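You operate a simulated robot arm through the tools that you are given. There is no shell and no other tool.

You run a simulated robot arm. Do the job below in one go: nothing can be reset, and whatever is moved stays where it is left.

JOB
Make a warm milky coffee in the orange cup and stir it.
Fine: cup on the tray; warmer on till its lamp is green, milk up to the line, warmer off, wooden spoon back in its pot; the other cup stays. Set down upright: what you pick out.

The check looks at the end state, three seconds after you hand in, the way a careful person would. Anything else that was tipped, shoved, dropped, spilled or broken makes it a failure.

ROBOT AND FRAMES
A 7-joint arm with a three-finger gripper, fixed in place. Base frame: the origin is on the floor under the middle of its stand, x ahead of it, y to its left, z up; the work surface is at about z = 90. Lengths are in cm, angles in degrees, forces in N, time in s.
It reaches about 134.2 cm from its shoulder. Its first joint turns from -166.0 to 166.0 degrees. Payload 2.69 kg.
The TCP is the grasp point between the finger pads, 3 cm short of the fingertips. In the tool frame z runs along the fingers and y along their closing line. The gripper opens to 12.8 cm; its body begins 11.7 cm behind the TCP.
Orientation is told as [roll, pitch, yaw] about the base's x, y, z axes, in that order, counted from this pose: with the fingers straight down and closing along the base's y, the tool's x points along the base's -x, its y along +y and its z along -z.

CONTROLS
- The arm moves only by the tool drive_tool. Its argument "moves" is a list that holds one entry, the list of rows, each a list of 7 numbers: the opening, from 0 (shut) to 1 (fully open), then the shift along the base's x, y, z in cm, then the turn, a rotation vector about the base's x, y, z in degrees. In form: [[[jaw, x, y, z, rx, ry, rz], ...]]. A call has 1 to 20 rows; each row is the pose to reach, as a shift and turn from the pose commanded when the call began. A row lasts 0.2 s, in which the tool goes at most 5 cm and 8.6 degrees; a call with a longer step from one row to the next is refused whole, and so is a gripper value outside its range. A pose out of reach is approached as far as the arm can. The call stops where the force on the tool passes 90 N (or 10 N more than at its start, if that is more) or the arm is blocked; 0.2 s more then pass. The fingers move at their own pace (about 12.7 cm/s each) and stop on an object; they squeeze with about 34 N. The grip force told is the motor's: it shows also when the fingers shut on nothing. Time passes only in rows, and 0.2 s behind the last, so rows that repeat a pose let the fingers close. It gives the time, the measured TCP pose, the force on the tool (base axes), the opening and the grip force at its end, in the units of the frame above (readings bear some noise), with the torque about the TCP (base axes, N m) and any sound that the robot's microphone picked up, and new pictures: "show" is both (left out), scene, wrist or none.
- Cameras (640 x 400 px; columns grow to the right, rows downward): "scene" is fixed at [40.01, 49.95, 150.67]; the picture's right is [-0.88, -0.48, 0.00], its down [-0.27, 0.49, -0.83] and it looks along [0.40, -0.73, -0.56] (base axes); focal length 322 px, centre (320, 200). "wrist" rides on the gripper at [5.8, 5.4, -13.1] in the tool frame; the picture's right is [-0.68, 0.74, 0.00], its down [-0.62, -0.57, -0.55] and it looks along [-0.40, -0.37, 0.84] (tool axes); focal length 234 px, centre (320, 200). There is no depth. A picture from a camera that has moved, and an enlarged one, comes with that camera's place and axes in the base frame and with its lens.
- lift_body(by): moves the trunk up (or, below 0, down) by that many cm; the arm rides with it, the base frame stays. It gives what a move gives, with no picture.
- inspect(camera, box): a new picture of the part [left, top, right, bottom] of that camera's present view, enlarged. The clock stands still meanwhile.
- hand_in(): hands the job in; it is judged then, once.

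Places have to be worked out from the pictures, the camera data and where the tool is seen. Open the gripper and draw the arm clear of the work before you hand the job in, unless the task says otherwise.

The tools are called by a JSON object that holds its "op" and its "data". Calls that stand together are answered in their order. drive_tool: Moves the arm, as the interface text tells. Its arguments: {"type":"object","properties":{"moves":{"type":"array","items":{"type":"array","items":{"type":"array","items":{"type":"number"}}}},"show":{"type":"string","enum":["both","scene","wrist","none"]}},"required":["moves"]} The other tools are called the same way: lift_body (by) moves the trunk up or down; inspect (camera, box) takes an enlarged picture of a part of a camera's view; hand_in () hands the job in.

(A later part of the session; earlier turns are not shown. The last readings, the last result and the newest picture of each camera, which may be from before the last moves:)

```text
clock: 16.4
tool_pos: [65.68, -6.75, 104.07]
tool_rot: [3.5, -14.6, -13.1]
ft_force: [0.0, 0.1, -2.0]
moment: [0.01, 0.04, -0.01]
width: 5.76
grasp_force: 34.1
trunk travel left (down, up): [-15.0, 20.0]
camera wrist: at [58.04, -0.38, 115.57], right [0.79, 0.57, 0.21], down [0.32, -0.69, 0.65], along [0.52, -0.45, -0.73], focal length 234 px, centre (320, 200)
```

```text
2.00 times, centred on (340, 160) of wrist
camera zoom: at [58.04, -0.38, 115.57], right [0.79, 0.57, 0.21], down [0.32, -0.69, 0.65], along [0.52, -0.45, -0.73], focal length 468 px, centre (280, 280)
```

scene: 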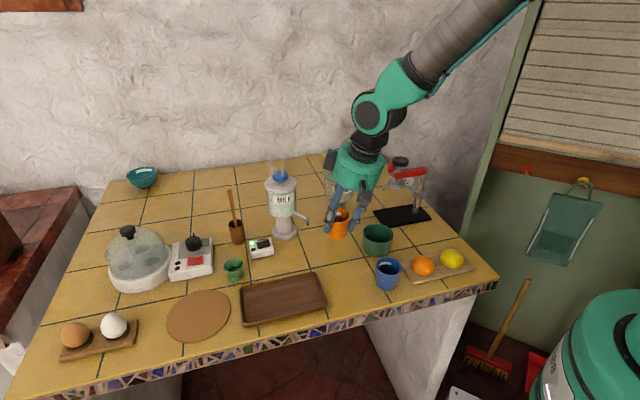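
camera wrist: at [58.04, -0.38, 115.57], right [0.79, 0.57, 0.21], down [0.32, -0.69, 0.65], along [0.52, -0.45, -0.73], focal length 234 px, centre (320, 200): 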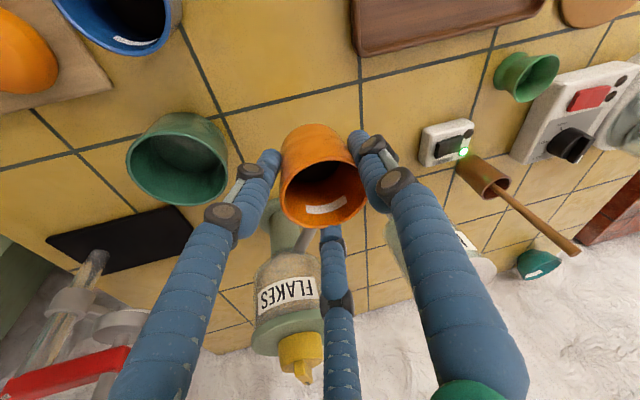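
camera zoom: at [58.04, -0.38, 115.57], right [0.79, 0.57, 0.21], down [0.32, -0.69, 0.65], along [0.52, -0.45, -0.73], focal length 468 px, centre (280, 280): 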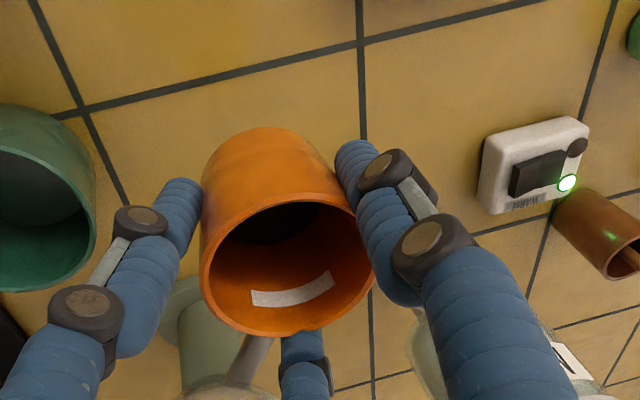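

The warmer's lamp is already green and the milk steams. The flakes spout tip at about (71, -11.6, 97) limits the way in, so I'll turn the hand 20° and come in diagonally: first to (69.5, -5.6), lowering the cup to just above the table in front of the milk spout.

{"op": "drive_tool", "data": {"moves": [[[0.3, 0, 0.7, 0, 0, 0, -7], [0.3, 0, 1.4, 0, 0, 0, -14], [0.3, 0.6, 1.9, 0, 0, 0, -20], [0.3, 2, 1.6, 0, 0, 0, -20], [0.3, 3.5, 1.18, -1, 0, 0, -20], [0.3, 3.5, 1.18, -3, 0, 0, -20], [0.3, 3.5, 1.18, -5, 0, 0, -20], [0.3, 3.5, 1.18, -7, 0, 0, -20], [0.3, 3.5, 1.18, -8, 0, 0, -20], [0.3, 3.5, 1.18, -8, 0, 0, -20]]], "show": "both"}}

{"op": "inspect", "data": {"camera": "scene", "box": [250, 160, 350, 250]}}

{"op": "inspect", "data": {"camera": "wrist", "box": [200, 80, 440, 280]}}

```text
clock: 18.6
tool_pos: [69.43, -5.5, 96.04]
tool_rot: [3.2, -14.6, -33.0]
ft_force: [0.7, -0.5, -1.0]
moment: [0.03, 0.04, 0.0]
width: 5.74
grasp_force: 33.9
trunk travel left (down, up): [-15.0, 20.0]
camera wrist: at [64.37, 3.08, 107.54], right [0.94, 0.27, 0.21], down [0.07, -0.75, 0.65], along [0.33, -0.6, -0.73], focal length 234 px, centre (320, 200)
```

scene: 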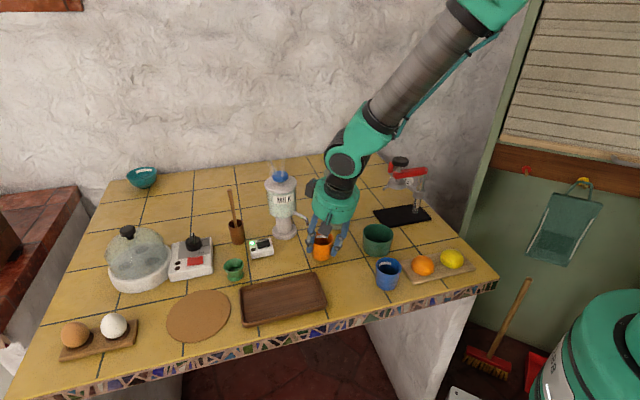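
wrist: 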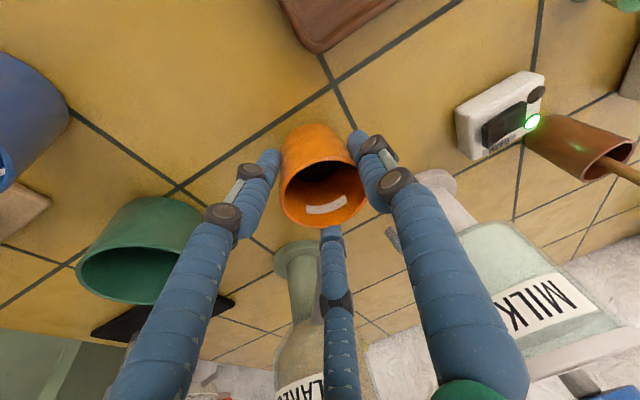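

```text
4.44 times, centred on (300, 205) of scene
camera zoom: at [40.01, 49.95, 150.67], right [-0.88, -0.48, 0.0], down [-0.27, 0.49, -0.83], along [0.4, -0.73, -0.56], focal length 1433 px, centre (409, 178)
```

zoom: 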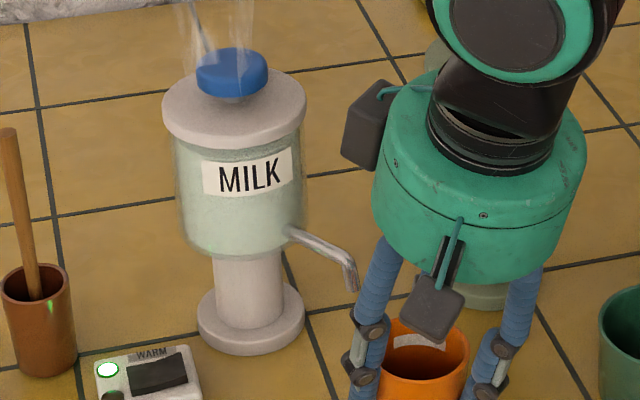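

```text
2.00 times, centred on (320, 180) of wrist
camera zoom: at [64.37, 3.08, 107.54], right [0.94, 0.27, 0.21], down [0.07, -0.75, 0.65], along [0.33, -0.6, -0.73], focal length 468 px, centre (320, 240)
```

zoom: 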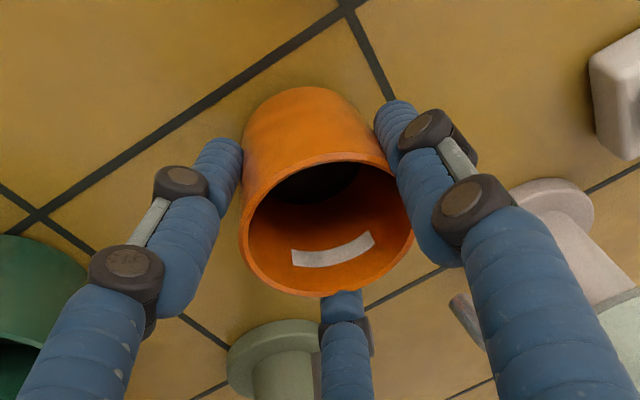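

The wrist view confirms the milk spout tip near (75.5, -7.8, 97), about 1 cm above the cup's rim. I'll slide the cup in slowly, the first half now, keeping its bottom a few millimetres off the table.

{"op": "drive_tool", "data": {"moves": [[[0.3, 0.8, -0.22, -0.2, 0, 0, 0], [0.3, 1.6, -0.43, -0.35, 0, 0, 0], [0.3, 2.4, -0.65, -0.35, 0, 0, 0], [0.3, 3.0, -0.81, -0.35, 0, 0, 0]]], "show": "none"}}

{"op": "inspect", "data": {"camera": "scene", "box": [270, 170, 350, 270]}}

{"op": "inspect", "data": {"camera": "wrist", "box": [200, 80, 440, 280]}}

```text
clock: 19.6
tool_pos: [72.28, -6.43, 95.72]
tool_rot: [3.2, -14.6, -33.0]
ft_force: [0.4, 0.8, -1.7]
moment: [0.01, -0.03, 0.02]
width: 5.73
grasp_force: 34.0
trunk travel left (down, up): [-15.0, 20.0]
```

```text
4.00 times, centred on (310, 220) of scene
camera zoom: at [40.01, 49.95, 150.67], right [-0.88, -0.48, 0.0], down [-0.27, 0.49, -0.83], along [0.4, -0.73, -0.56], focal length 1289 px, centre (360, 120)
```

zoom: 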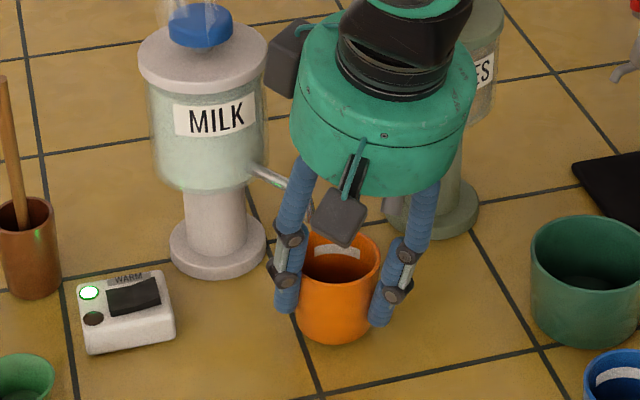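

```text
2.00 times, centred on (320, 180) of wrist
camera zoom: at [67.3, 2.26, 107.23], right [0.94, 0.27, 0.21], down [0.07, -0.75, 0.65], along [0.33, -0.6, -0.73], focal length 468 px, centre (320, 240)
```

zoom: 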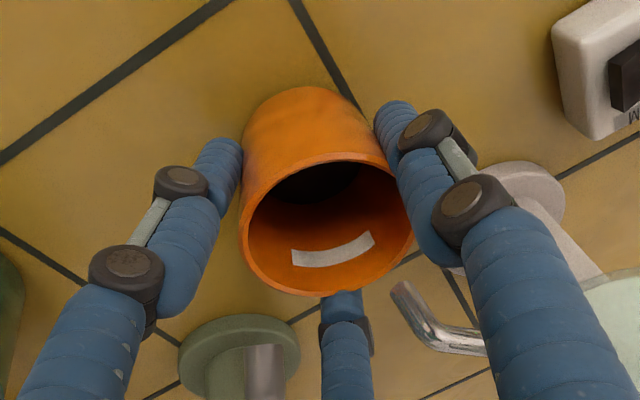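

The spout tip is entering between the thumb and the far finger, as planned. I'll do the remaining 2.5 cm slowly.

{"op": "drive_tool", "data": {"moves": [[[0.3, 0.6, -0.18, 0, 0, 0, 0], [0.3, 1.2, -0.36, 0, 0, 0, 0], [0.3, 1.8, -0.56, 0, 0, 0, 0], [0.3, 2.4, -0.75, 0, 0, 0, 0], [0.3, 2.4, -0.75, 0, 0, 0, 0]]], "show": "none"}}

{"op": "inspect", "data": {"camera": "scene", "box": [270, 170, 350, 270]}}

{"op": "inspect", "data": {"camera": "wrist", "box": [200, 80, 440, 280]}}

```text
clock: 20.8
tool_pos: [74.87, -7.15, 95.66]
tool_rot: [3.3, -14.7, -33.1]
ft_force: [0.2, 0.8, -1.9]
moment: [0.0, 0.02, 0.0]
width: 5.72
grasp_force: 34.1
trunk travel left (down, up): [-15.0, 20.0]
```

```text
4.00 times, centred on (310, 220) of scene
camera zoom: at [40.01, 49.95, 150.67], right [-0.88, -0.48, 0.0], down [-0.27, 0.49, -0.83], along [0.4, -0.73, -0.56], focal length 1289 px, centre (360, 120)
```

zoom: 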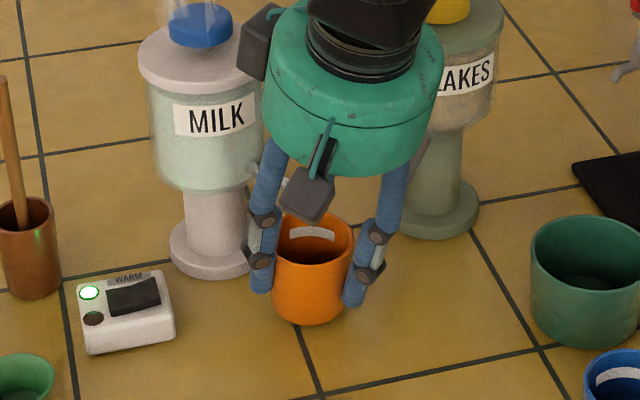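

```text
2.00 times, centred on (320, 180) of wrist
camera zoom: at [69.71, 1.49, 107.26], right [0.94, 0.27, 0.21], down [0.07, -0.75, 0.65], along [0.33, -0.6, -0.73], focal length 468 px, centre (320, 240)
```

zoom: 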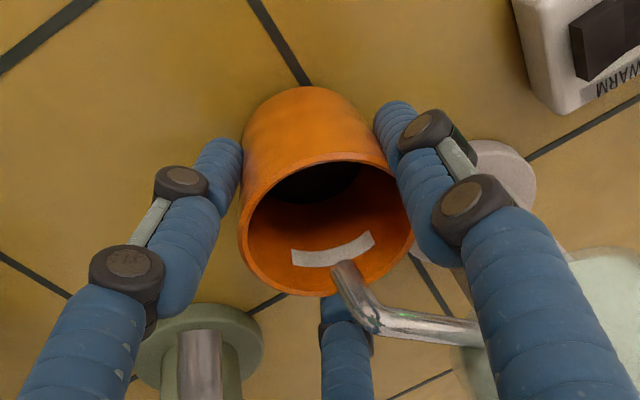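

The spout tip now hangs over the cup's inside, about 0.9 cm off its centre. I'll set the cup down on the table (0.35 cm lower) and open the fingers moderately.

{"op": "drive_tool", "data": {"moves": [[[0.3, 0, 0, -0.2, 0, 0, 0], [0.3, 0, 0, -0.35, 0, 0, 0], [0.3, 0, 0, -0.35, 0, 0, 0], [0.5, 0, 0, -0.35, 0, 0, 0], [0.58, 0, 0, -0.35, 0, 0, 0], [0.66, 0, 0, -0.35, 0, 0, 0], [0.66, 0, 0, -0.35, 0, 0, 0]]], "show": "none"}}

{"op": "inspect", "data": {"camera": "scene", "box": [270, 170, 350, 270]}}

{"op": "inspect", "data": {"camera": "wrist", "box": [200, 80, 440, 280]}}

```text
clock: 22.4
tool_pos: [74.79, -7.24, 95.4]
tool_rot: [3.3, -14.5, -33.1]
ft_force: [-0.1, -1.2, -0.7]
moment: [-0.01, 0.0, -0.02]
width: 8.46
grasp_force: 0.1
trunk travel left (down, up): [-15.0, 20.0]
```

```text
4.00 times, centred on (310, 220) of scene
camera zoom: at [40.01, 49.95, 150.67], right [-0.88, -0.48, 0.0], down [-0.27, 0.49, -0.83], along [0.4, -0.73, -0.56], focal length 1289 px, centre (360, 120)
```

zoom: 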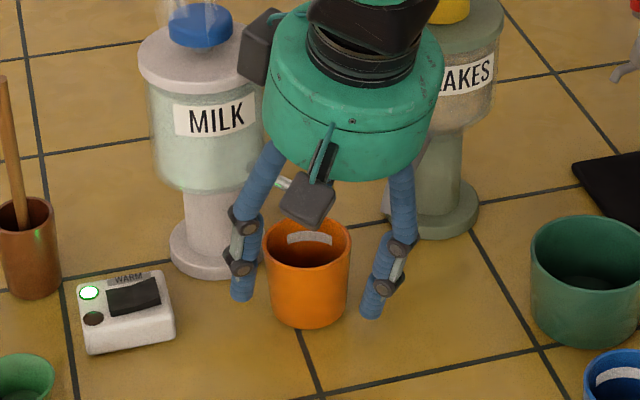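

```text
2.00 times, centred on (320, 180) of wrist
camera zoom: at [69.69, 1.48, 106.93], right [0.94, 0.27, 0.21], down [0.07, -0.75, 0.65], along [0.33, -0.6, -0.73], focal length 468 px, centre (320, 240)
```

zoom: 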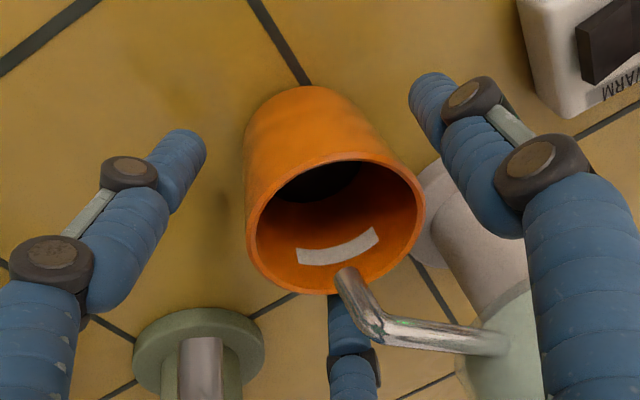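

The cup stands upright on the table with the spout over it. I'll back the hand out along its own axis, rise, straighten it to vertical, close the fingers and hover over the blue knob at about (83.8, -8.7).

{"op": "drive_tool", "data": {"moves": [[[0.66, -0.25, 0.09, 1, 0, 0, 0], [0.66, -0.63, 0.23, 2.5, 0, 0, 0], [0.66, -1.26, 0.46, 5, 0, 0, 0], [0.66, -2.1, 0.77, 8.5, 0, 0, 0], [0.66, -3.0, 1.1, 12.5, 0, 0, 0], [0.66, -3.2, 1.1, 17, 0, 0, 0], [0.66, -3.2, 1.1, 21.5, 2, 6, 0], [0.4, -3.2, 1.1, 24, 4, 11, 0], [0, 0, 0.2, 24, 5.13, 14.1, 0], [0, 4.5, -0.8, 24, 5.13, 14.1, 0], [0, 8.9, -1.5, 24, 5.13, 14.1, 0], [0, 8.9, -1.5, 23, 5.13, 14.1, 0]]], "show": "both"}}

{"op": "inspect", "data": {"camera": "scene", "box": [240, 130, 340, 250]}}

```text
clock: 25.0
tool_pos: [83.82, -8.66, 118.28]
tool_rot: [0.0, 0.0, -32.6]
ft_force: [-0.3, -0.7, -0.5]
moment: [-0.01, 0.06, 0.02]
width: 0.24
grasp_force: 31.9
trunk travel left (down, up): [-15.0, 20.0]
camera wrist: at [81.74, -1.18, 131.43], right [0.97, 0.26, 0.0], down [0.21, -0.81, 0.55], along [0.14, -0.53, -0.84], focal length 234 px, centre (320, 200)
```

scene: 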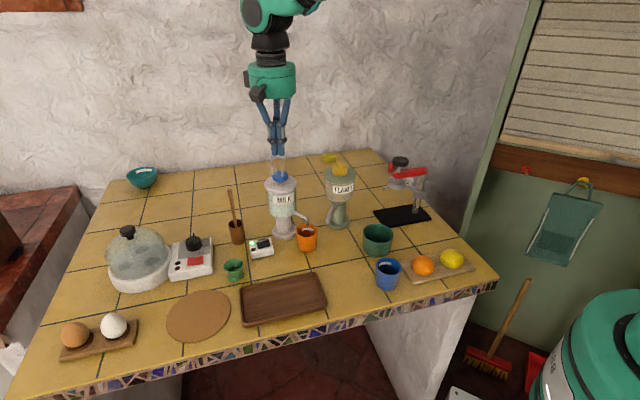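
wrist: 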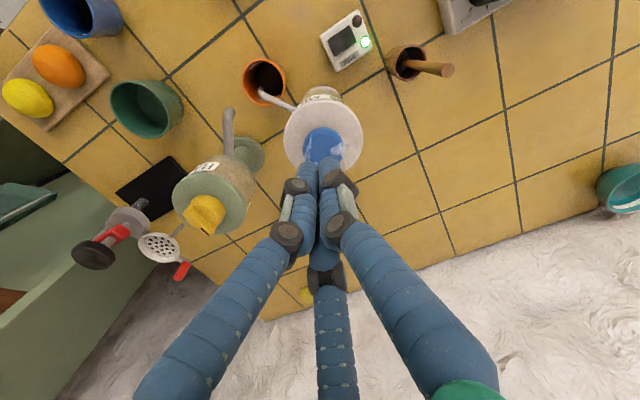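

```text
3.33 times, centred on (290, 190) of scene
camera zoom: at [40.01, 49.95, 150.67], right [-0.88, -0.48, 0.0], down [-0.27, 0.49, -0.83], along [0.4, -0.73, -0.56], focal length 1074 px, centre (420, 233)
```

zoom: 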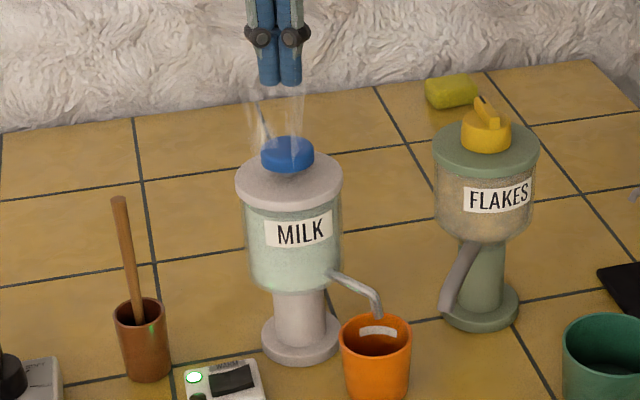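

The closed fingers are right over the blue knob. I'll take baseline close-ups of the cup's inside, then come down to near contact with the knob.

{"op": "inspect", "data": {"camera": "wrist", "box": [230, 45, 310, 115]}}

{"op": "inspect", "data": {"camera": "scene", "box": [290, 215, 326, 255]}}

{"op": "drive_tool", "data": {"moves": [[[0, 0, 0, -3, 0, 0, 0], [0, 0, 0, -4.5, 0, 0, 0], [0, 0, 0, -5, 0, 0, 0]]], "show": "none"}}

```text
5.71 times, centred on (270, 80) of wrist
camera zoom: at [81.74, -1.18, 131.43], right [0.97, 0.26, 0.0], down [0.21, -0.81, 0.55], along [0.14, -0.53, -0.84], focal length 1338 px, centre (606, 886)
```

zoom: 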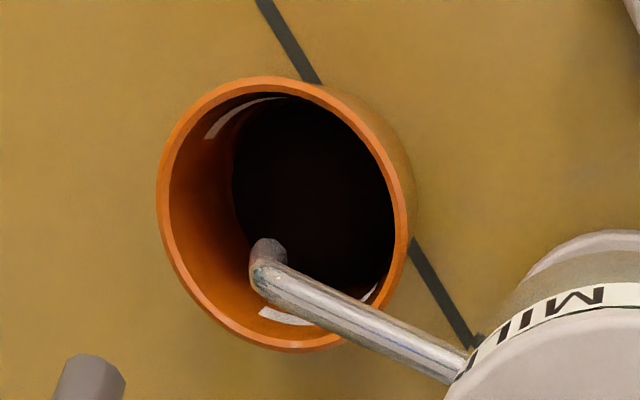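

```text
10.00 times, centred on (308, 235) of scene
camera zoom: at [40.01, 49.95, 150.67], right [-0.88, -0.48, 0.0], down [-0.27, 0.49, -0.83], along [0.4, -0.73, -0.56], focal length 3223 px, centre (440, -150)
```

zoom: 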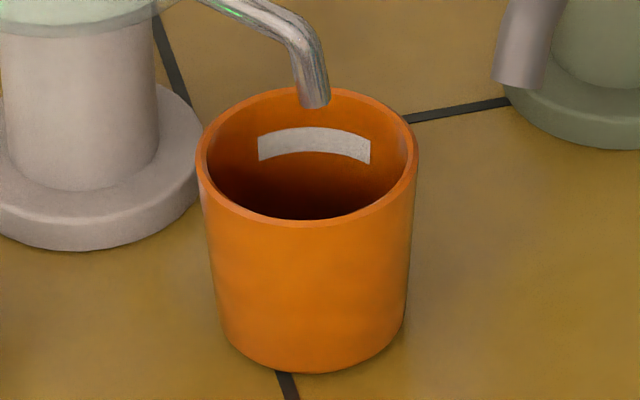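

```text
clock: 25.8
tool_pos: [83.68, -8.56, 113.26]
tool_rot: [0.0, -0.1, -32.6]
ft_force: [0.2, -0.8, 0.7]
moment: [-0.01, -0.04, 0.04]
width: 0.2
grasp_force: 31.4
trunk travel left (down, up): [-15.0, 20.0]
```

The spout tip is clearly over the cup opening and the fill strip is visible on the far wall. Now I'll press the knob gently: small steps of 0.3 cm.

{"op": "drive_tool", "data": {"moves": [[[0, 0, 0, -0.3, 0, 0, 0], [0, 0, 0, -0.6, 0, 0, 0]]], "show": "none"}}

{"op": "inspect", "data": {"camera": "scene", "box": [240, 130, 340, 255]}}

```text
clock: 26.4
tool_pos: [83.67, -8.68, 112.6]
tool_rot: [-0.1, -0.1, -32.6]
ft_force: [-0.1, 0.4, -0.3]
moment: [-0.02, 0.0, 0.03]
width: 0.22
grasp_force: 31.9
trunk travel left (down, up): [-15.0, 20.0]
```

```text
3.20 times, centred on (290, 192) of scene
camera zoom: at [40.01, 49.95, 150.67], right [-0.88, -0.48, 0.0], down [-0.27, 0.49, -0.83], along [0.4, -0.73, -0.56], focal length 1032 px, centre (416, 224)
```

zoom: 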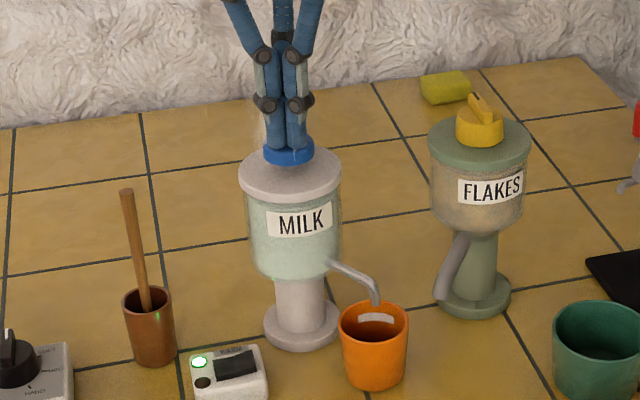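

No contact force yet at tip height 109.6. I'll continue downward in small steps.

{"op": "drive_tool", "data": {"moves": [[[0, 0, 0, -0.3, 0, 0, 0], [0, 0, 0, -0.6, 0, 0, 0]]], "show": "none"}}

{"op": "inspect", "data": {"camera": "scene", "box": [250, 150, 330, 255]}}

```text
clock: 27.0
tool_pos: [83.7, -8.53, 112.13]
tool_rot: [0.1, 0.0, -32.7]
ft_force: [1.3, -0.4, 1.0]
moment: [-0.02, -0.04, 0.03]
width: 0.58
grasp_force: 31.4
trunk travel left (down, up): [-15.0, 20.0]
```

```text
3.81 times, centred on (290, 202) of scene
camera zoom: at [40.01, 49.95, 150.67], right [-0.88, -0.48, 0.0], down [-0.27, 0.49, -0.83], along [0.4, -0.73, -0.56], focal length 1228 px, centre (434, 190)
```

zoom: 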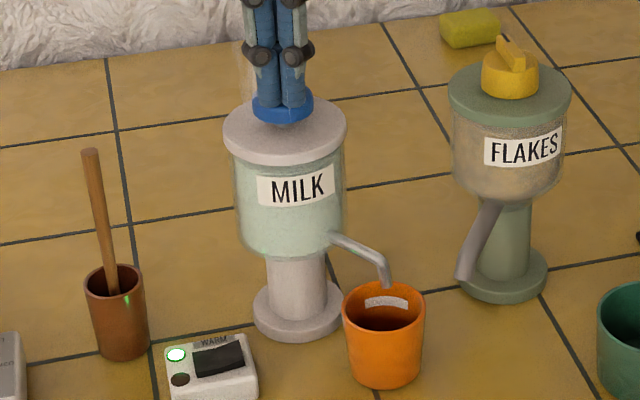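

The fingertips have just touched the knob (the fingers shifted slightly). I'll press another 0.3–0.6 cm.

{"op": "drive_tool", "data": {"moves": [[[0, 0, 0, -0.3, 0, 0, 0], [0, 0, 0, -0.5, 0, 0, 0]]], "show": "none"}}

{"op": "inspect", "data": {"camera": "scene", "box": [250, 150, 330, 255]}}

```text
clock: 27.6
tool_pos: [83.67, -8.71, 111.64]
tool_rot: [0.0, 0.0, -32.5]
ft_force: [-1.7, -0.5, 3.2]
moment: [-0.02, 0.03, 0.02]
width: 0.6
grasp_force: 31.1
trunk travel left (down, up): [-15.0, 20.0]
heard: click
```

```text
3.81 times, centred on (290, 202) of scene
camera zoom: at [40.01, 49.95, 150.67], right [-0.88, -0.48, 0.0], down [-0.27, 0.49, -0.83], along [0.4, -0.73, -0.56], focal length 1228 px, centre (434, 190)
```

zoom: 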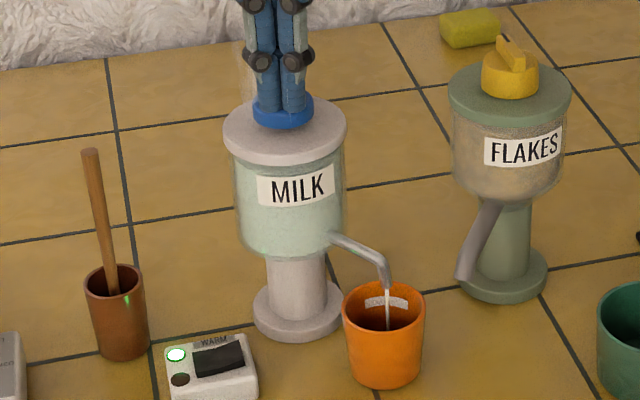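

A click was heard and milk is flowing into the cup. I'll hold the knob and check the level every fraction of a second.

{"op": "drive_tool", "data": {"moves": [[[0, 0, 0, 0, 0, 0, 0]]], "show": "none"}}

{"op": "inspect", "data": {"camera": "scene", "box": [290, 215, 326, 255]}}

{"op": "inspect", "data": {"camera": "wrist", "box": [220, 30, 320, 115]}}

```text
clock: 28.0
tool_pos: [83.62, -8.62, 111.6]
tool_rot: [-0.1, -0.1, -32.5]
ft_force: [-1.1, -1.2, 3.3]
moment: [-0.04, 0.0, -0.03]
width: 0.61
grasp_force: 31.4
trunk travel left (down, up): [-15.0, 20.0]
```

```text
10.00 times, centred on (308, 235) of scene
camera zoom: at [40.01, 49.95, 150.67], right [-0.88, -0.48, 0.0], down [-0.27, 0.49, -0.83], along [0.4, -0.73, -0.56], focal length 3223 px, centre (440, -150)
```

zoom: 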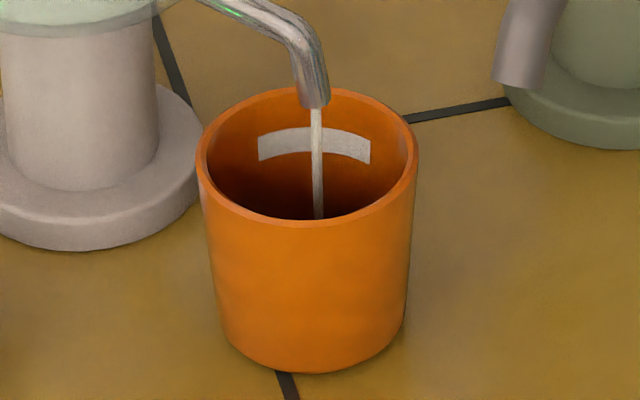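

```text
4.71 times, centred on (270, 72) of wrist
camera zoom: at [81.65, -1.07, 124.86], right [0.97, 0.26, 0.0], down [0.21, -0.81, 0.55], along [0.14, -0.53, -0.84], focal length 1102 px, centre (555, 800)
```

zoom: 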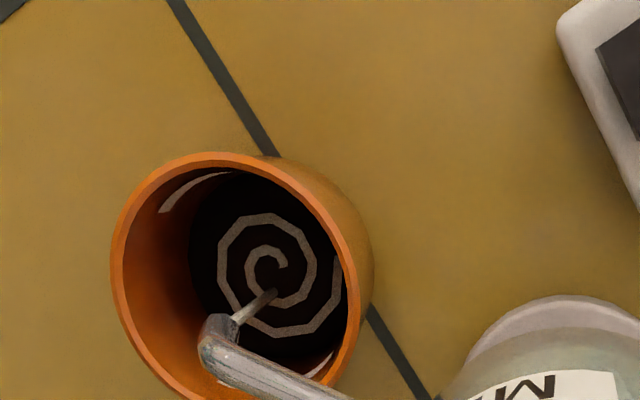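

Milk is pouring and a swirl shows on the coffee; the level is still low. I'll hold about 1 s more.

{"op": "drive_tool", "data": {"moves": [[[0, 0, 0, 0, 0, 0, 0], [0, 0, 0, 0, 0, 0, 0], [0, 0, 0, 0, 0, 0, 0], [0, 0, 0, 0, 0, 0, 0]]], "show": "none"}}

{"op": "inspect", "data": {"camera": "scene", "box": [290, 215, 326, 255]}}

{"op": "inspect", "data": {"camera": "wrist", "box": [220, 30, 320, 115]}}

```text
clock: 29.0
tool_pos: [83.74, -8.6, 111.66]
tool_rot: [-0.1, 0.0, -32.5]
ft_force: [0.7, -1.1, 2.0]
moment: [-0.05, -0.02, -0.04]
width: 0.61
grasp_force: 31.6
trunk travel left (down, up): [-15.0, 20.0]
```

```text
10.00 times, centred on (308, 235) of scene
camera zoom: at [40.01, 49.95, 150.67], right [-0.88, -0.48, 0.0], down [-0.27, 0.49, -0.83], along [0.4, -0.73, -0.56], focal length 3223 px, centre (440, -150)
```

zoom: 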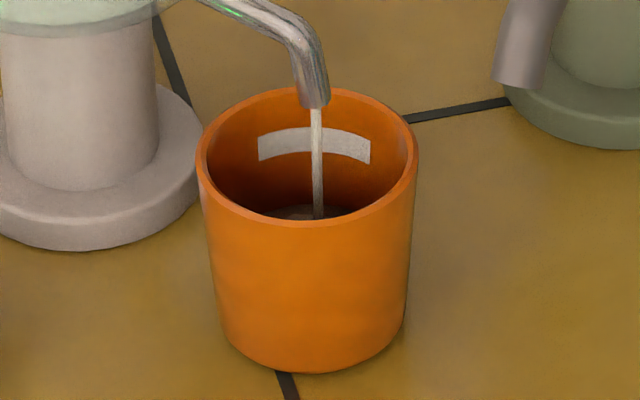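

```text
4.71 times, centred on (270, 72) of wrist
camera zoom: at [81.65, -1.07, 124.85], right [0.97, 0.26, 0.0], down [0.21, -0.81, 0.55], along [0.14, -0.53, -0.84], focal length 1102 px, centre (555, 800)
```

zoom: 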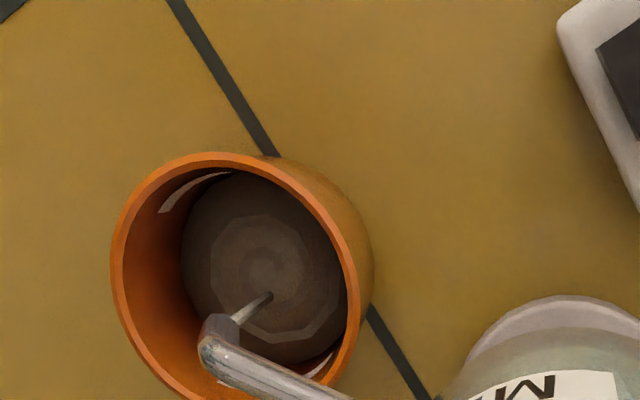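

The level climbs steadily, roughly 8–10 enlarged pixels per second, with about 45 to go to the strip. I'll hold 2 s more.

{"op": "drive_tool", "data": {"moves": [[[0, 0, 0, 0, 0, 0, 0], [0, 0, 0, 0, 0, 0, 0], [0, 0, 0, 0, 0, 0, 0], [0, 0, 0, 0, 0, 0, 0], [0, 0, 0, 0, 0, 0, 0], [0, 0, 0, 0, 0, 0, 0], [0, 0, 0, 0, 0, 0, 0], [0, 0, 0, 0, 0, 0, 0], [0, 0, 0, 0, 0, 0, 0]]], "show": "none"}}

{"op": "inspect", "data": {"camera": "scene", "box": [290, 215, 326, 255]}}

{"op": "inspect", "data": {"camera": "wrist", "box": [220, 30, 320, 115]}}

```text
clock: 31.0
tool_pos: [83.71, -8.53, 111.68]
tool_rot: [0.1, 0.0, -32.7]
ft_force: [0.0, -1.3, 2.9]
moment: [0.0, -0.02, -0.03]
width: 0.61
grasp_force: 31.2
trunk travel left (down, up): [-15.0, 20.0]
```

```text
10.00 times, centred on (308, 235) of scene
camera zoom: at [40.01, 49.95, 150.67], right [-0.88, -0.48, 0.0], down [-0.27, 0.49, -0.83], along [0.4, -0.73, -0.56], focal length 3223 px, centre (440, -150)
```

zoom: 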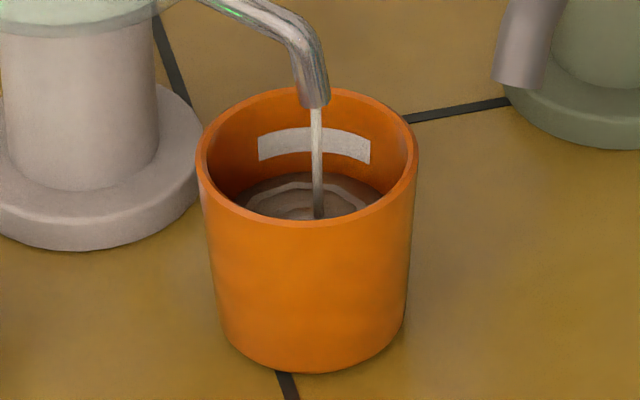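

```text
4.71 times, centred on (270, 72) of wrist
camera zoom: at [81.66, -1.07, 124.85], right [0.97, 0.26, 0.0], down [0.21, -0.81, 0.55], along [0.14, -0.53, -0.84], focal length 1102 px, centre (555, 800)
```

zoom: 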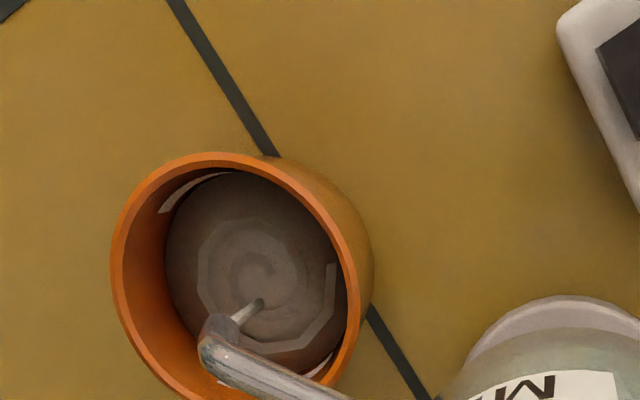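

The level's far edge is now about 20 px below the strip's lower edge, rising about 17 px/s. I'll hold 0.8 s and check again.

{"op": "drive_tool", "data": {"moves": [[[0, 0, 0, 0, 0, 0, 0], [0, 0, 0, 0, 0, 0, 0], [0, 0, 0, 0, 0, 0, 0]]], "show": "none"}}

{"op": "inspect", "data": {"camera": "scene", "box": [290, 215, 326, 255]}}

{"op": "inspect", "data": {"camera": "wrist", "box": [220, 30, 320, 115]}}

```text
clock: 31.8
tool_pos: [83.73, -8.52, 111.78]
tool_rot: [0.0, 0.0, -32.6]
ft_force: [0.2, -0.1, 3.5]
moment: [-0.04, 0.0, 0.01]
width: 0.6
grasp_force: 31.6
trunk travel left (down, up): [-15.0, 20.0]
```

```text
10.00 times, centred on (308, 235) of scene
camera zoom: at [40.01, 49.95, 150.67], right [-0.88, -0.48, 0.0], down [-0.27, 0.49, -0.83], along [0.4, -0.73, -0.56], focal length 3223 px, centre (440, -150)
```

zoom: 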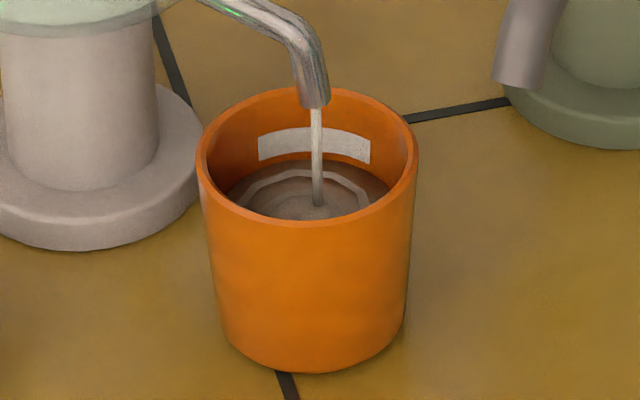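

```text
4.71 times, centred on (270, 72) of wrist
camera zoom: at [81.66, -1.07, 124.85], right [0.97, 0.26, 0.0], down [0.21, -0.81, 0.55], along [0.14, -0.53, -0.84], focal length 1102 px, centre (555, 800)
```

zoom: 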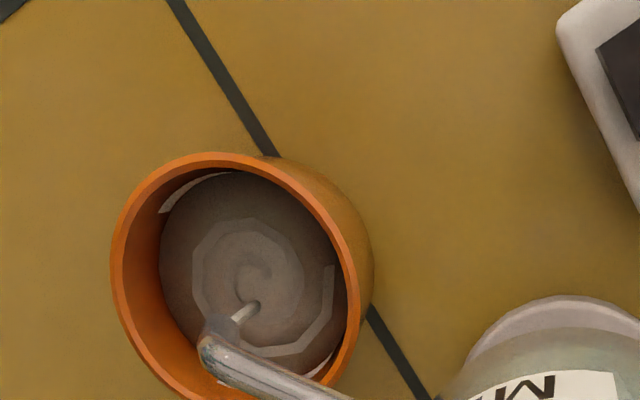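

The level is just below the strip's lower edge (about 8 px). I'll hold 0.6 s more and check once again.

{"op": "drive_tool", "data": {"moves": [[[0, 0, 0, 0, 0, 0, 0], [0, 0, 0, 0, 0, 0, 0]]], "show": "none"}}

{"op": "inspect", "data": {"camera": "scene", "box": [296, 219, 320, 243]}}

{"op": "inspect", "data": {"camera": "wrist", "box": [220, 30, 320, 115]}}

```text
clock: 32.4
tool_pos: [83.53, -8.64, 111.76]
tool_rot: [0.1, 0.0, -32.6]
ft_force: [0.8, -0.7, 3.3]
moment: [-0.05, 0.0, 0.03]
width: 0.6
grasp_force: 31.7
trunk travel left (down, up): [-15.0, 20.0]
```

```text
16.00 times, centred on (308, 231) of scene
camera zoom: at [40.01, 49.95, 150.67], right [-0.88, -0.48, 0.0], down [-0.27, 0.49, -0.83], along [0.4, -0.73, -0.56], focal length 5157 px, centre (512, -296)
```

zoom: 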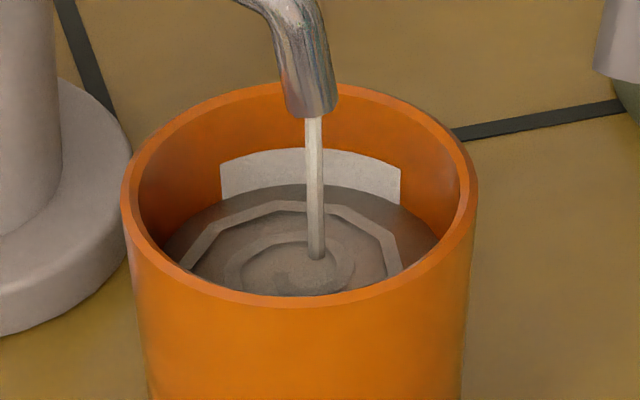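

```text
4.71 times, centred on (270, 72) of wrist
camera zoom: at [81.66, -1.07, 124.85], right [0.97, 0.26, 0.0], down [0.21, -0.81, 0.55], along [0.14, -0.53, -0.84], focal length 1102 px, centre (555, 800)
```

zoom: 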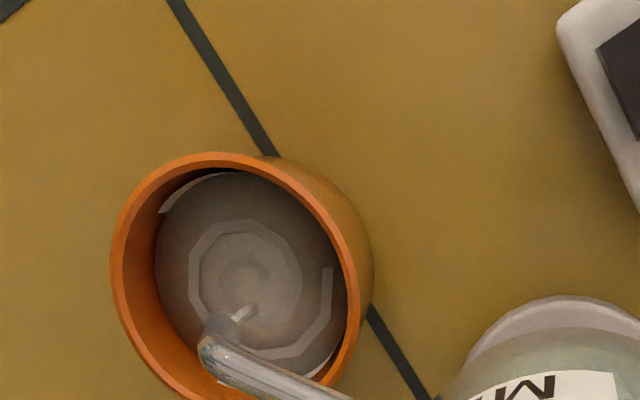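

The level has reached the lower edge of the strip. I'll hold about 0.4 s more to bring it to mid-strip and then release the knob.

{"op": "drive_tool", "data": {"moves": [[[0, 0, 0, 0, 0, 0, 0], [0, 0, 0, 0, 0, 0, 0], [0, 0, 0, 1.5, 0, 0, 0], [0, 0, 0, 5, 0, 0, 0]]], "show": "none"}}

{"op": "inspect", "data": {"camera": "scene", "box": [296, 219, 320, 243]}}

{"op": "inspect", "data": {"camera": "scene", "box": [230, 150, 330, 265]}}

```text
clock: 33.4
tool_pos: [83.69, -8.58, 116.62]
tool_rot: [-0.1, 0.0, -32.5]
ft_force: [0.7, -0.7, 0.1]
moment: [0.0, 0.03, 0.0]
width: 0.22
grasp_force: 31.6
trunk travel left (down, up): [-15.0, 20.0]
```

```text
16.00 times, centred on (308, 231) of scene
camera zoom: at [40.01, 49.95, 150.67], right [-0.88, -0.48, 0.0], down [-0.27, 0.49, -0.83], along [0.4, -0.73, -0.56], focal length 5157 px, centre (512, -296)
```

zoom: 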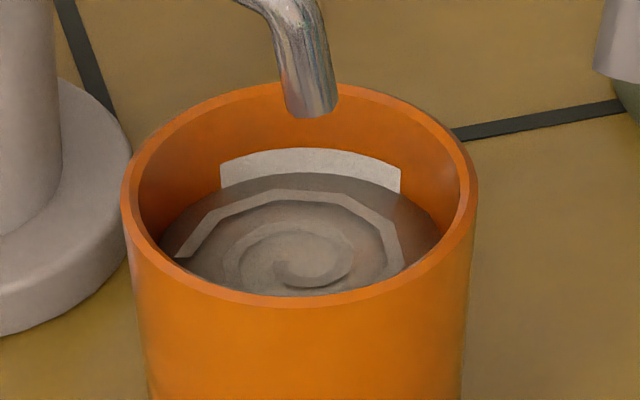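

```text
3.48 times, centred on (280, 208) of scene
camera zoom: at [40.01, 49.95, 150.67], right [-0.88, -0.48, 0.0], down [-0.27, 0.49, -0.83], along [0.4, -0.73, -0.56], focal length 1121 px, centre (459, 174)
```

zoom: 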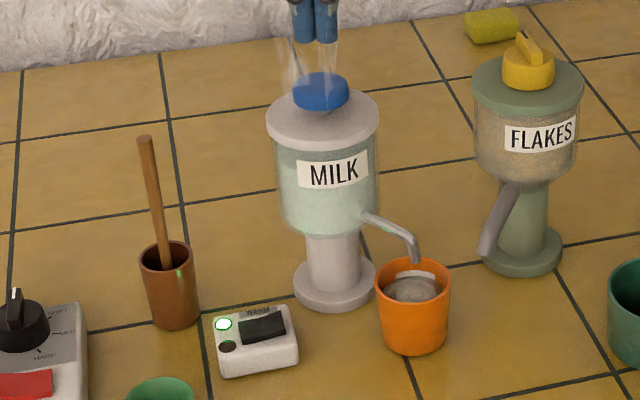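

The flow has stopped with the level about a third up the strip. A very short extra pulse will bring it to the middle of the line.

{"op": "drive_tool", "data": {"moves": [[[0, 0, 0, -4, 0, 0, 0], [0, 0, 0, -5.05, 0, 0, 0], [0, 0, 0, -5.05, 0, 0, 0], [0, 0, 0, -3, 0, 0, 0], [0, 0, 0, 0, 0, 0, 0]]], "show": "none"}}

{"op": "inspect", "data": {"camera": "scene", "box": [296, 219, 320, 243]}}

```text
clock: 34.6
tool_pos: [83.74, -8.55, 116.65]
tool_rot: [0.0, -0.1, -32.6]
ft_force: [0.0, 0.6, -0.6]
moment: [0.0, 0.01, -0.01]
width: 0.2
grasp_force: 31.7
trunk travel left (down, up): [-15.0, 20.0]
heard: click
```

```text
16.00 times, centred on (308, 231) of scene
camera zoom: at [40.01, 49.95, 150.67], right [-0.88, -0.48, 0.0], down [-0.27, 0.49, -0.83], along [0.4, -0.73, -0.56], focal length 5157 px, centre (512, -296)
```

zoom: 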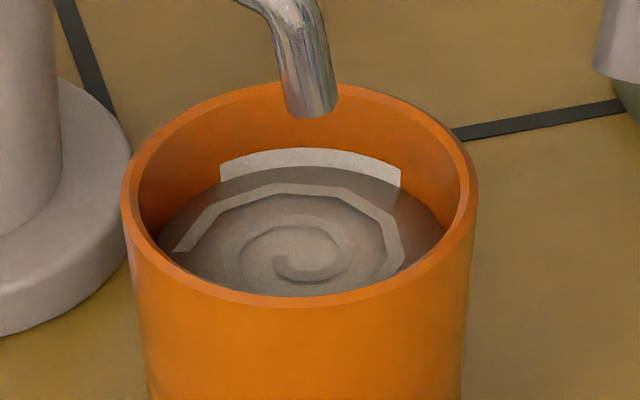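

The level now sits right in the middle of the line. Next I'll switch the warmer off: I rise and swing over toward the box, turning the hand back to zero yaw so the thumb faces +y.

{"op": "drive_tool", "data": {"moves": [[[0, 0, 0.5, 2.5, 0, 0, 4], [0, -0.1, 2.5, 3, 0, 0, 12], [0, -0.2, 5, 3, 0, 0, 20], [0, -0.3, 7, 3, 0, 0, 28], [0, -0.35, 8.5, 3, 0, 0, 32.6], [0, -0.35, 8.5, 3, 0, 0, 32.6]]], "show": "none"}}

{"op": "drive_tool", "data": {"moves": [[[0, 0, 0, -2, -8, 0, 0], [0, 0, -0.5, -6, -16, 0, 0], [0, 0, -0.8, -10, -24, 0, 0], [0, 0, -0.8, -14, -25, 0, 0], [0, 0, -0.8, -18.5, -25, 0, 0], [0, 0, -0.8, -19.5, -25, 0, 0]]], "show": "both"}}

{"op": "inspect", "data": {"camera": "scene", "box": [225, 190, 305, 265]}}

{"op": "inspect", "data": {"camera": "wrist", "box": [240, 100, 400, 240]}}

```text
clock: 36.0
tool_pos: [83.15, 0.04, 119.81]
tool_rot: [0.0, 0.0, 0.0]
ft_force: [-0.4, 0.6, 0.3]
moment: [-0.03, -0.01, -0.03]
width: 0.21
grasp_force: 31.2
trunk travel left (down, up): [-15.0, 20.0]
```

```text
clock: 37.4
tool_pos: [83.39, -0.84, 100.18]
tool_rot: [-25.1, 0.0, 0.0]
ft_force: [0.1, 0.3, -1.5]
moment: [0.0, 0.06, -0.01]
width: 0.21
grasp_force: 30.9
trunk travel left (down, up): [-15.0, 20.0]
camera wrist: at [77.53, 9.46, 109.72], right [0.68, 0.67, -0.31], down [0.62, -0.28, 0.74], along [0.4, -0.69, -0.6], focal length 234 px, centre (320, 200)
```

scene: 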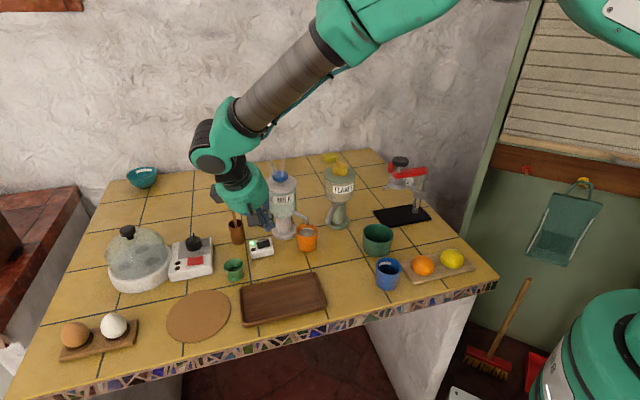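
wrist: 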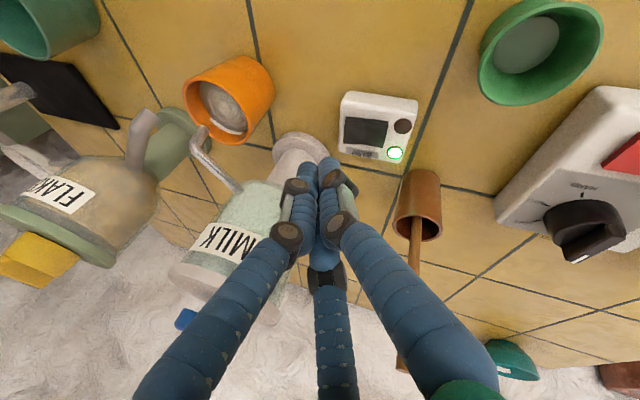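

```text
5.33 times, centred on (265, 228) of scene
camera zoom: at [40.01, 49.95, 150.67], right [-0.88, -0.48, 0.0], down [-0.27, 0.49, -0.83], along [0.4, -0.73, -0.56], focal length 1719 px, centre (613, 53)
```

zoom: 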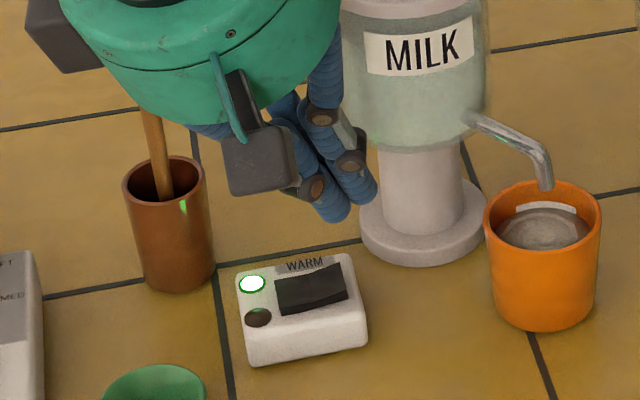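

```text
2.86 times, centred on (320, 170) of wrist
camera zoom: at [77.53, 9.46, 109.72], right [0.68, 0.67, -0.31], down [0.62, -0.28, 0.74], along [0.4, -0.69, -0.6], focal length 669 px, centre (320, 286)
```

zoom: 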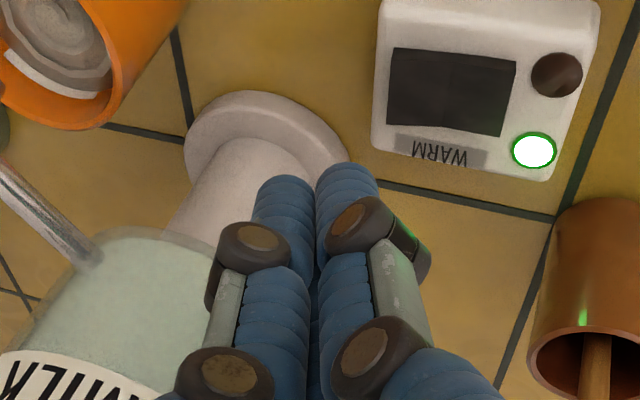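

The thumb tip is above the box-away half of the rocker (centre ≈ (83.6, -0.3)); the hand leans clear of the dispenser. I'll descend to near contact and then press in small steps.

{"op": "drive_tool", "data": {"moves": [[[0, 0, 0, -2, 0, 0, 0], [0, 0, 0, -3, 0, 0, 0], [0, 0, 0, -3.3, 0, 0, 0], [0, 0, 0, -3.6, 0, 0, 0]]], "show": "none"}}

{"op": "inspect", "data": {"camera": "scene", "box": [225, 190, 305, 265]}}

{"op": "inspect", "data": {"camera": "wrist", "box": [240, 100, 400, 240]}}

```text
clock: 38.4
tool_pos: [83.42, -0.83, 96.66]
tool_rot: [-25.1, 0.0, 0.1]
ft_force: [-0.3, -0.9, 0.1]
moment: [0.02, -0.04, 0.03]
width: 0.2
grasp_force: 30.7
trunk travel left (down, up): [-15.0, 20.0]
```

```text
5.33 times, centred on (265, 228) of scene
camera zoom: at [40.01, 49.95, 150.67], right [-0.88, -0.48, 0.0], down [-0.27, 0.49, -0.83], along [0.4, -0.73, -0.56], focal length 1719 px, centre (613, 53)
```

zoom: 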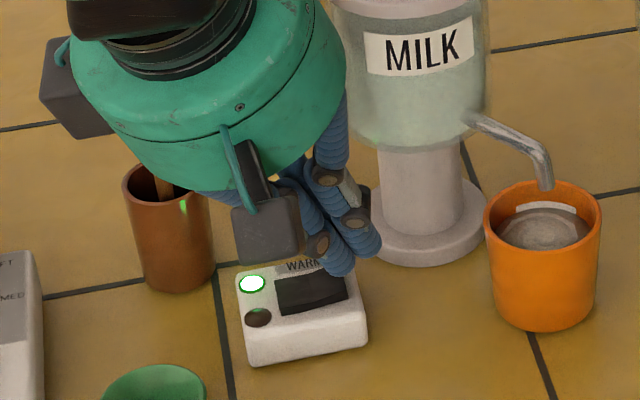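

```text
2.86 times, centred on (320, 170) of wrist
camera zoom: at [77.58, 9.49, 106.3], right [0.68, 0.67, -0.31], down [0.62, -0.28, 0.74], along [0.4, -0.69, -0.6], focal length 669 px, centre (320, 286)
```

zoom: 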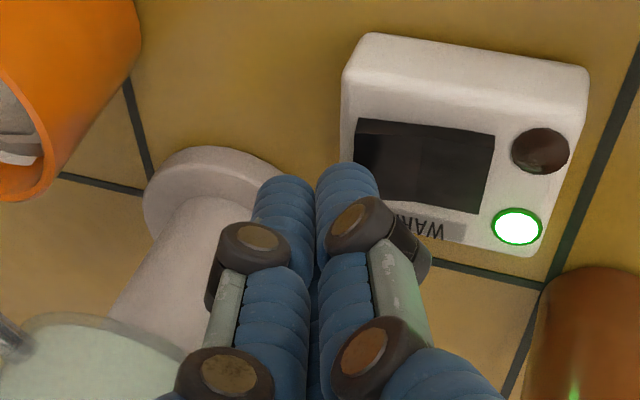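

The tip is slightly beyond the rocker's far corner, so I'll shift 0.6 cm toward +y and then press down.

{"op": "drive_tool", "data": {"moves": [[[0, 0.1, 0.3, 0.3, 0, 0, 0], [0, 0.1, 0.6, 0.2, 0, 0, 0], [0, 0.1, 0.6, -0.2, 0, 0, 0], [0, 0.1, 0.6, -0.5, 0, 0, 0]]], "show": "none"}}

{"op": "inspect", "data": {"camera": "scene", "box": [225, 190, 305, 265]}}

{"op": "inspect", "data": {"camera": "wrist", "box": [240, 100, 400, 240]}}

```text
clock: 39.4
tool_pos: [83.5, -0.37, 96.16]
tool_rot: [-25.1, 0.0, 0.0]
ft_force: [-1.8, 0.5, 3.8]
moment: [0.04, 0.04, -0.02]
width: 0.18
grasp_force: 31.8
trunk travel left (down, up): [-15.0, 20.0]
```

```text
5.33 times, centred on (265, 228) of scene
camera zoom: at [40.01, 49.95, 150.67], right [-0.88, -0.48, 0.0], down [-0.27, 0.49, -0.83], along [0.4, -0.73, -0.56], focal length 1719 px, centre (613, 53)
```

zoom: 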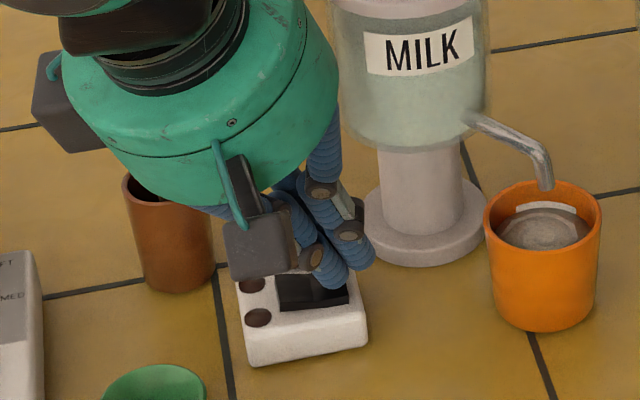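

```text
2.86 times, centred on (320, 170) of wrist
camera zoom: at [77.66, 9.98, 105.84], right [0.68, 0.67, -0.31], down [0.62, -0.28, 0.74], along [0.4, -0.69, -0.6], focal length 669 px, centre (320, 286)
```

zoom: 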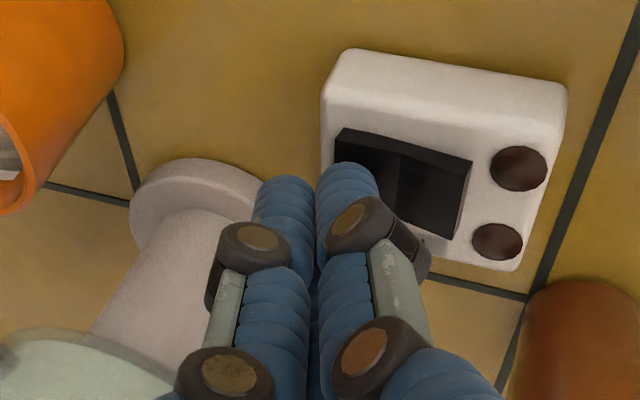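

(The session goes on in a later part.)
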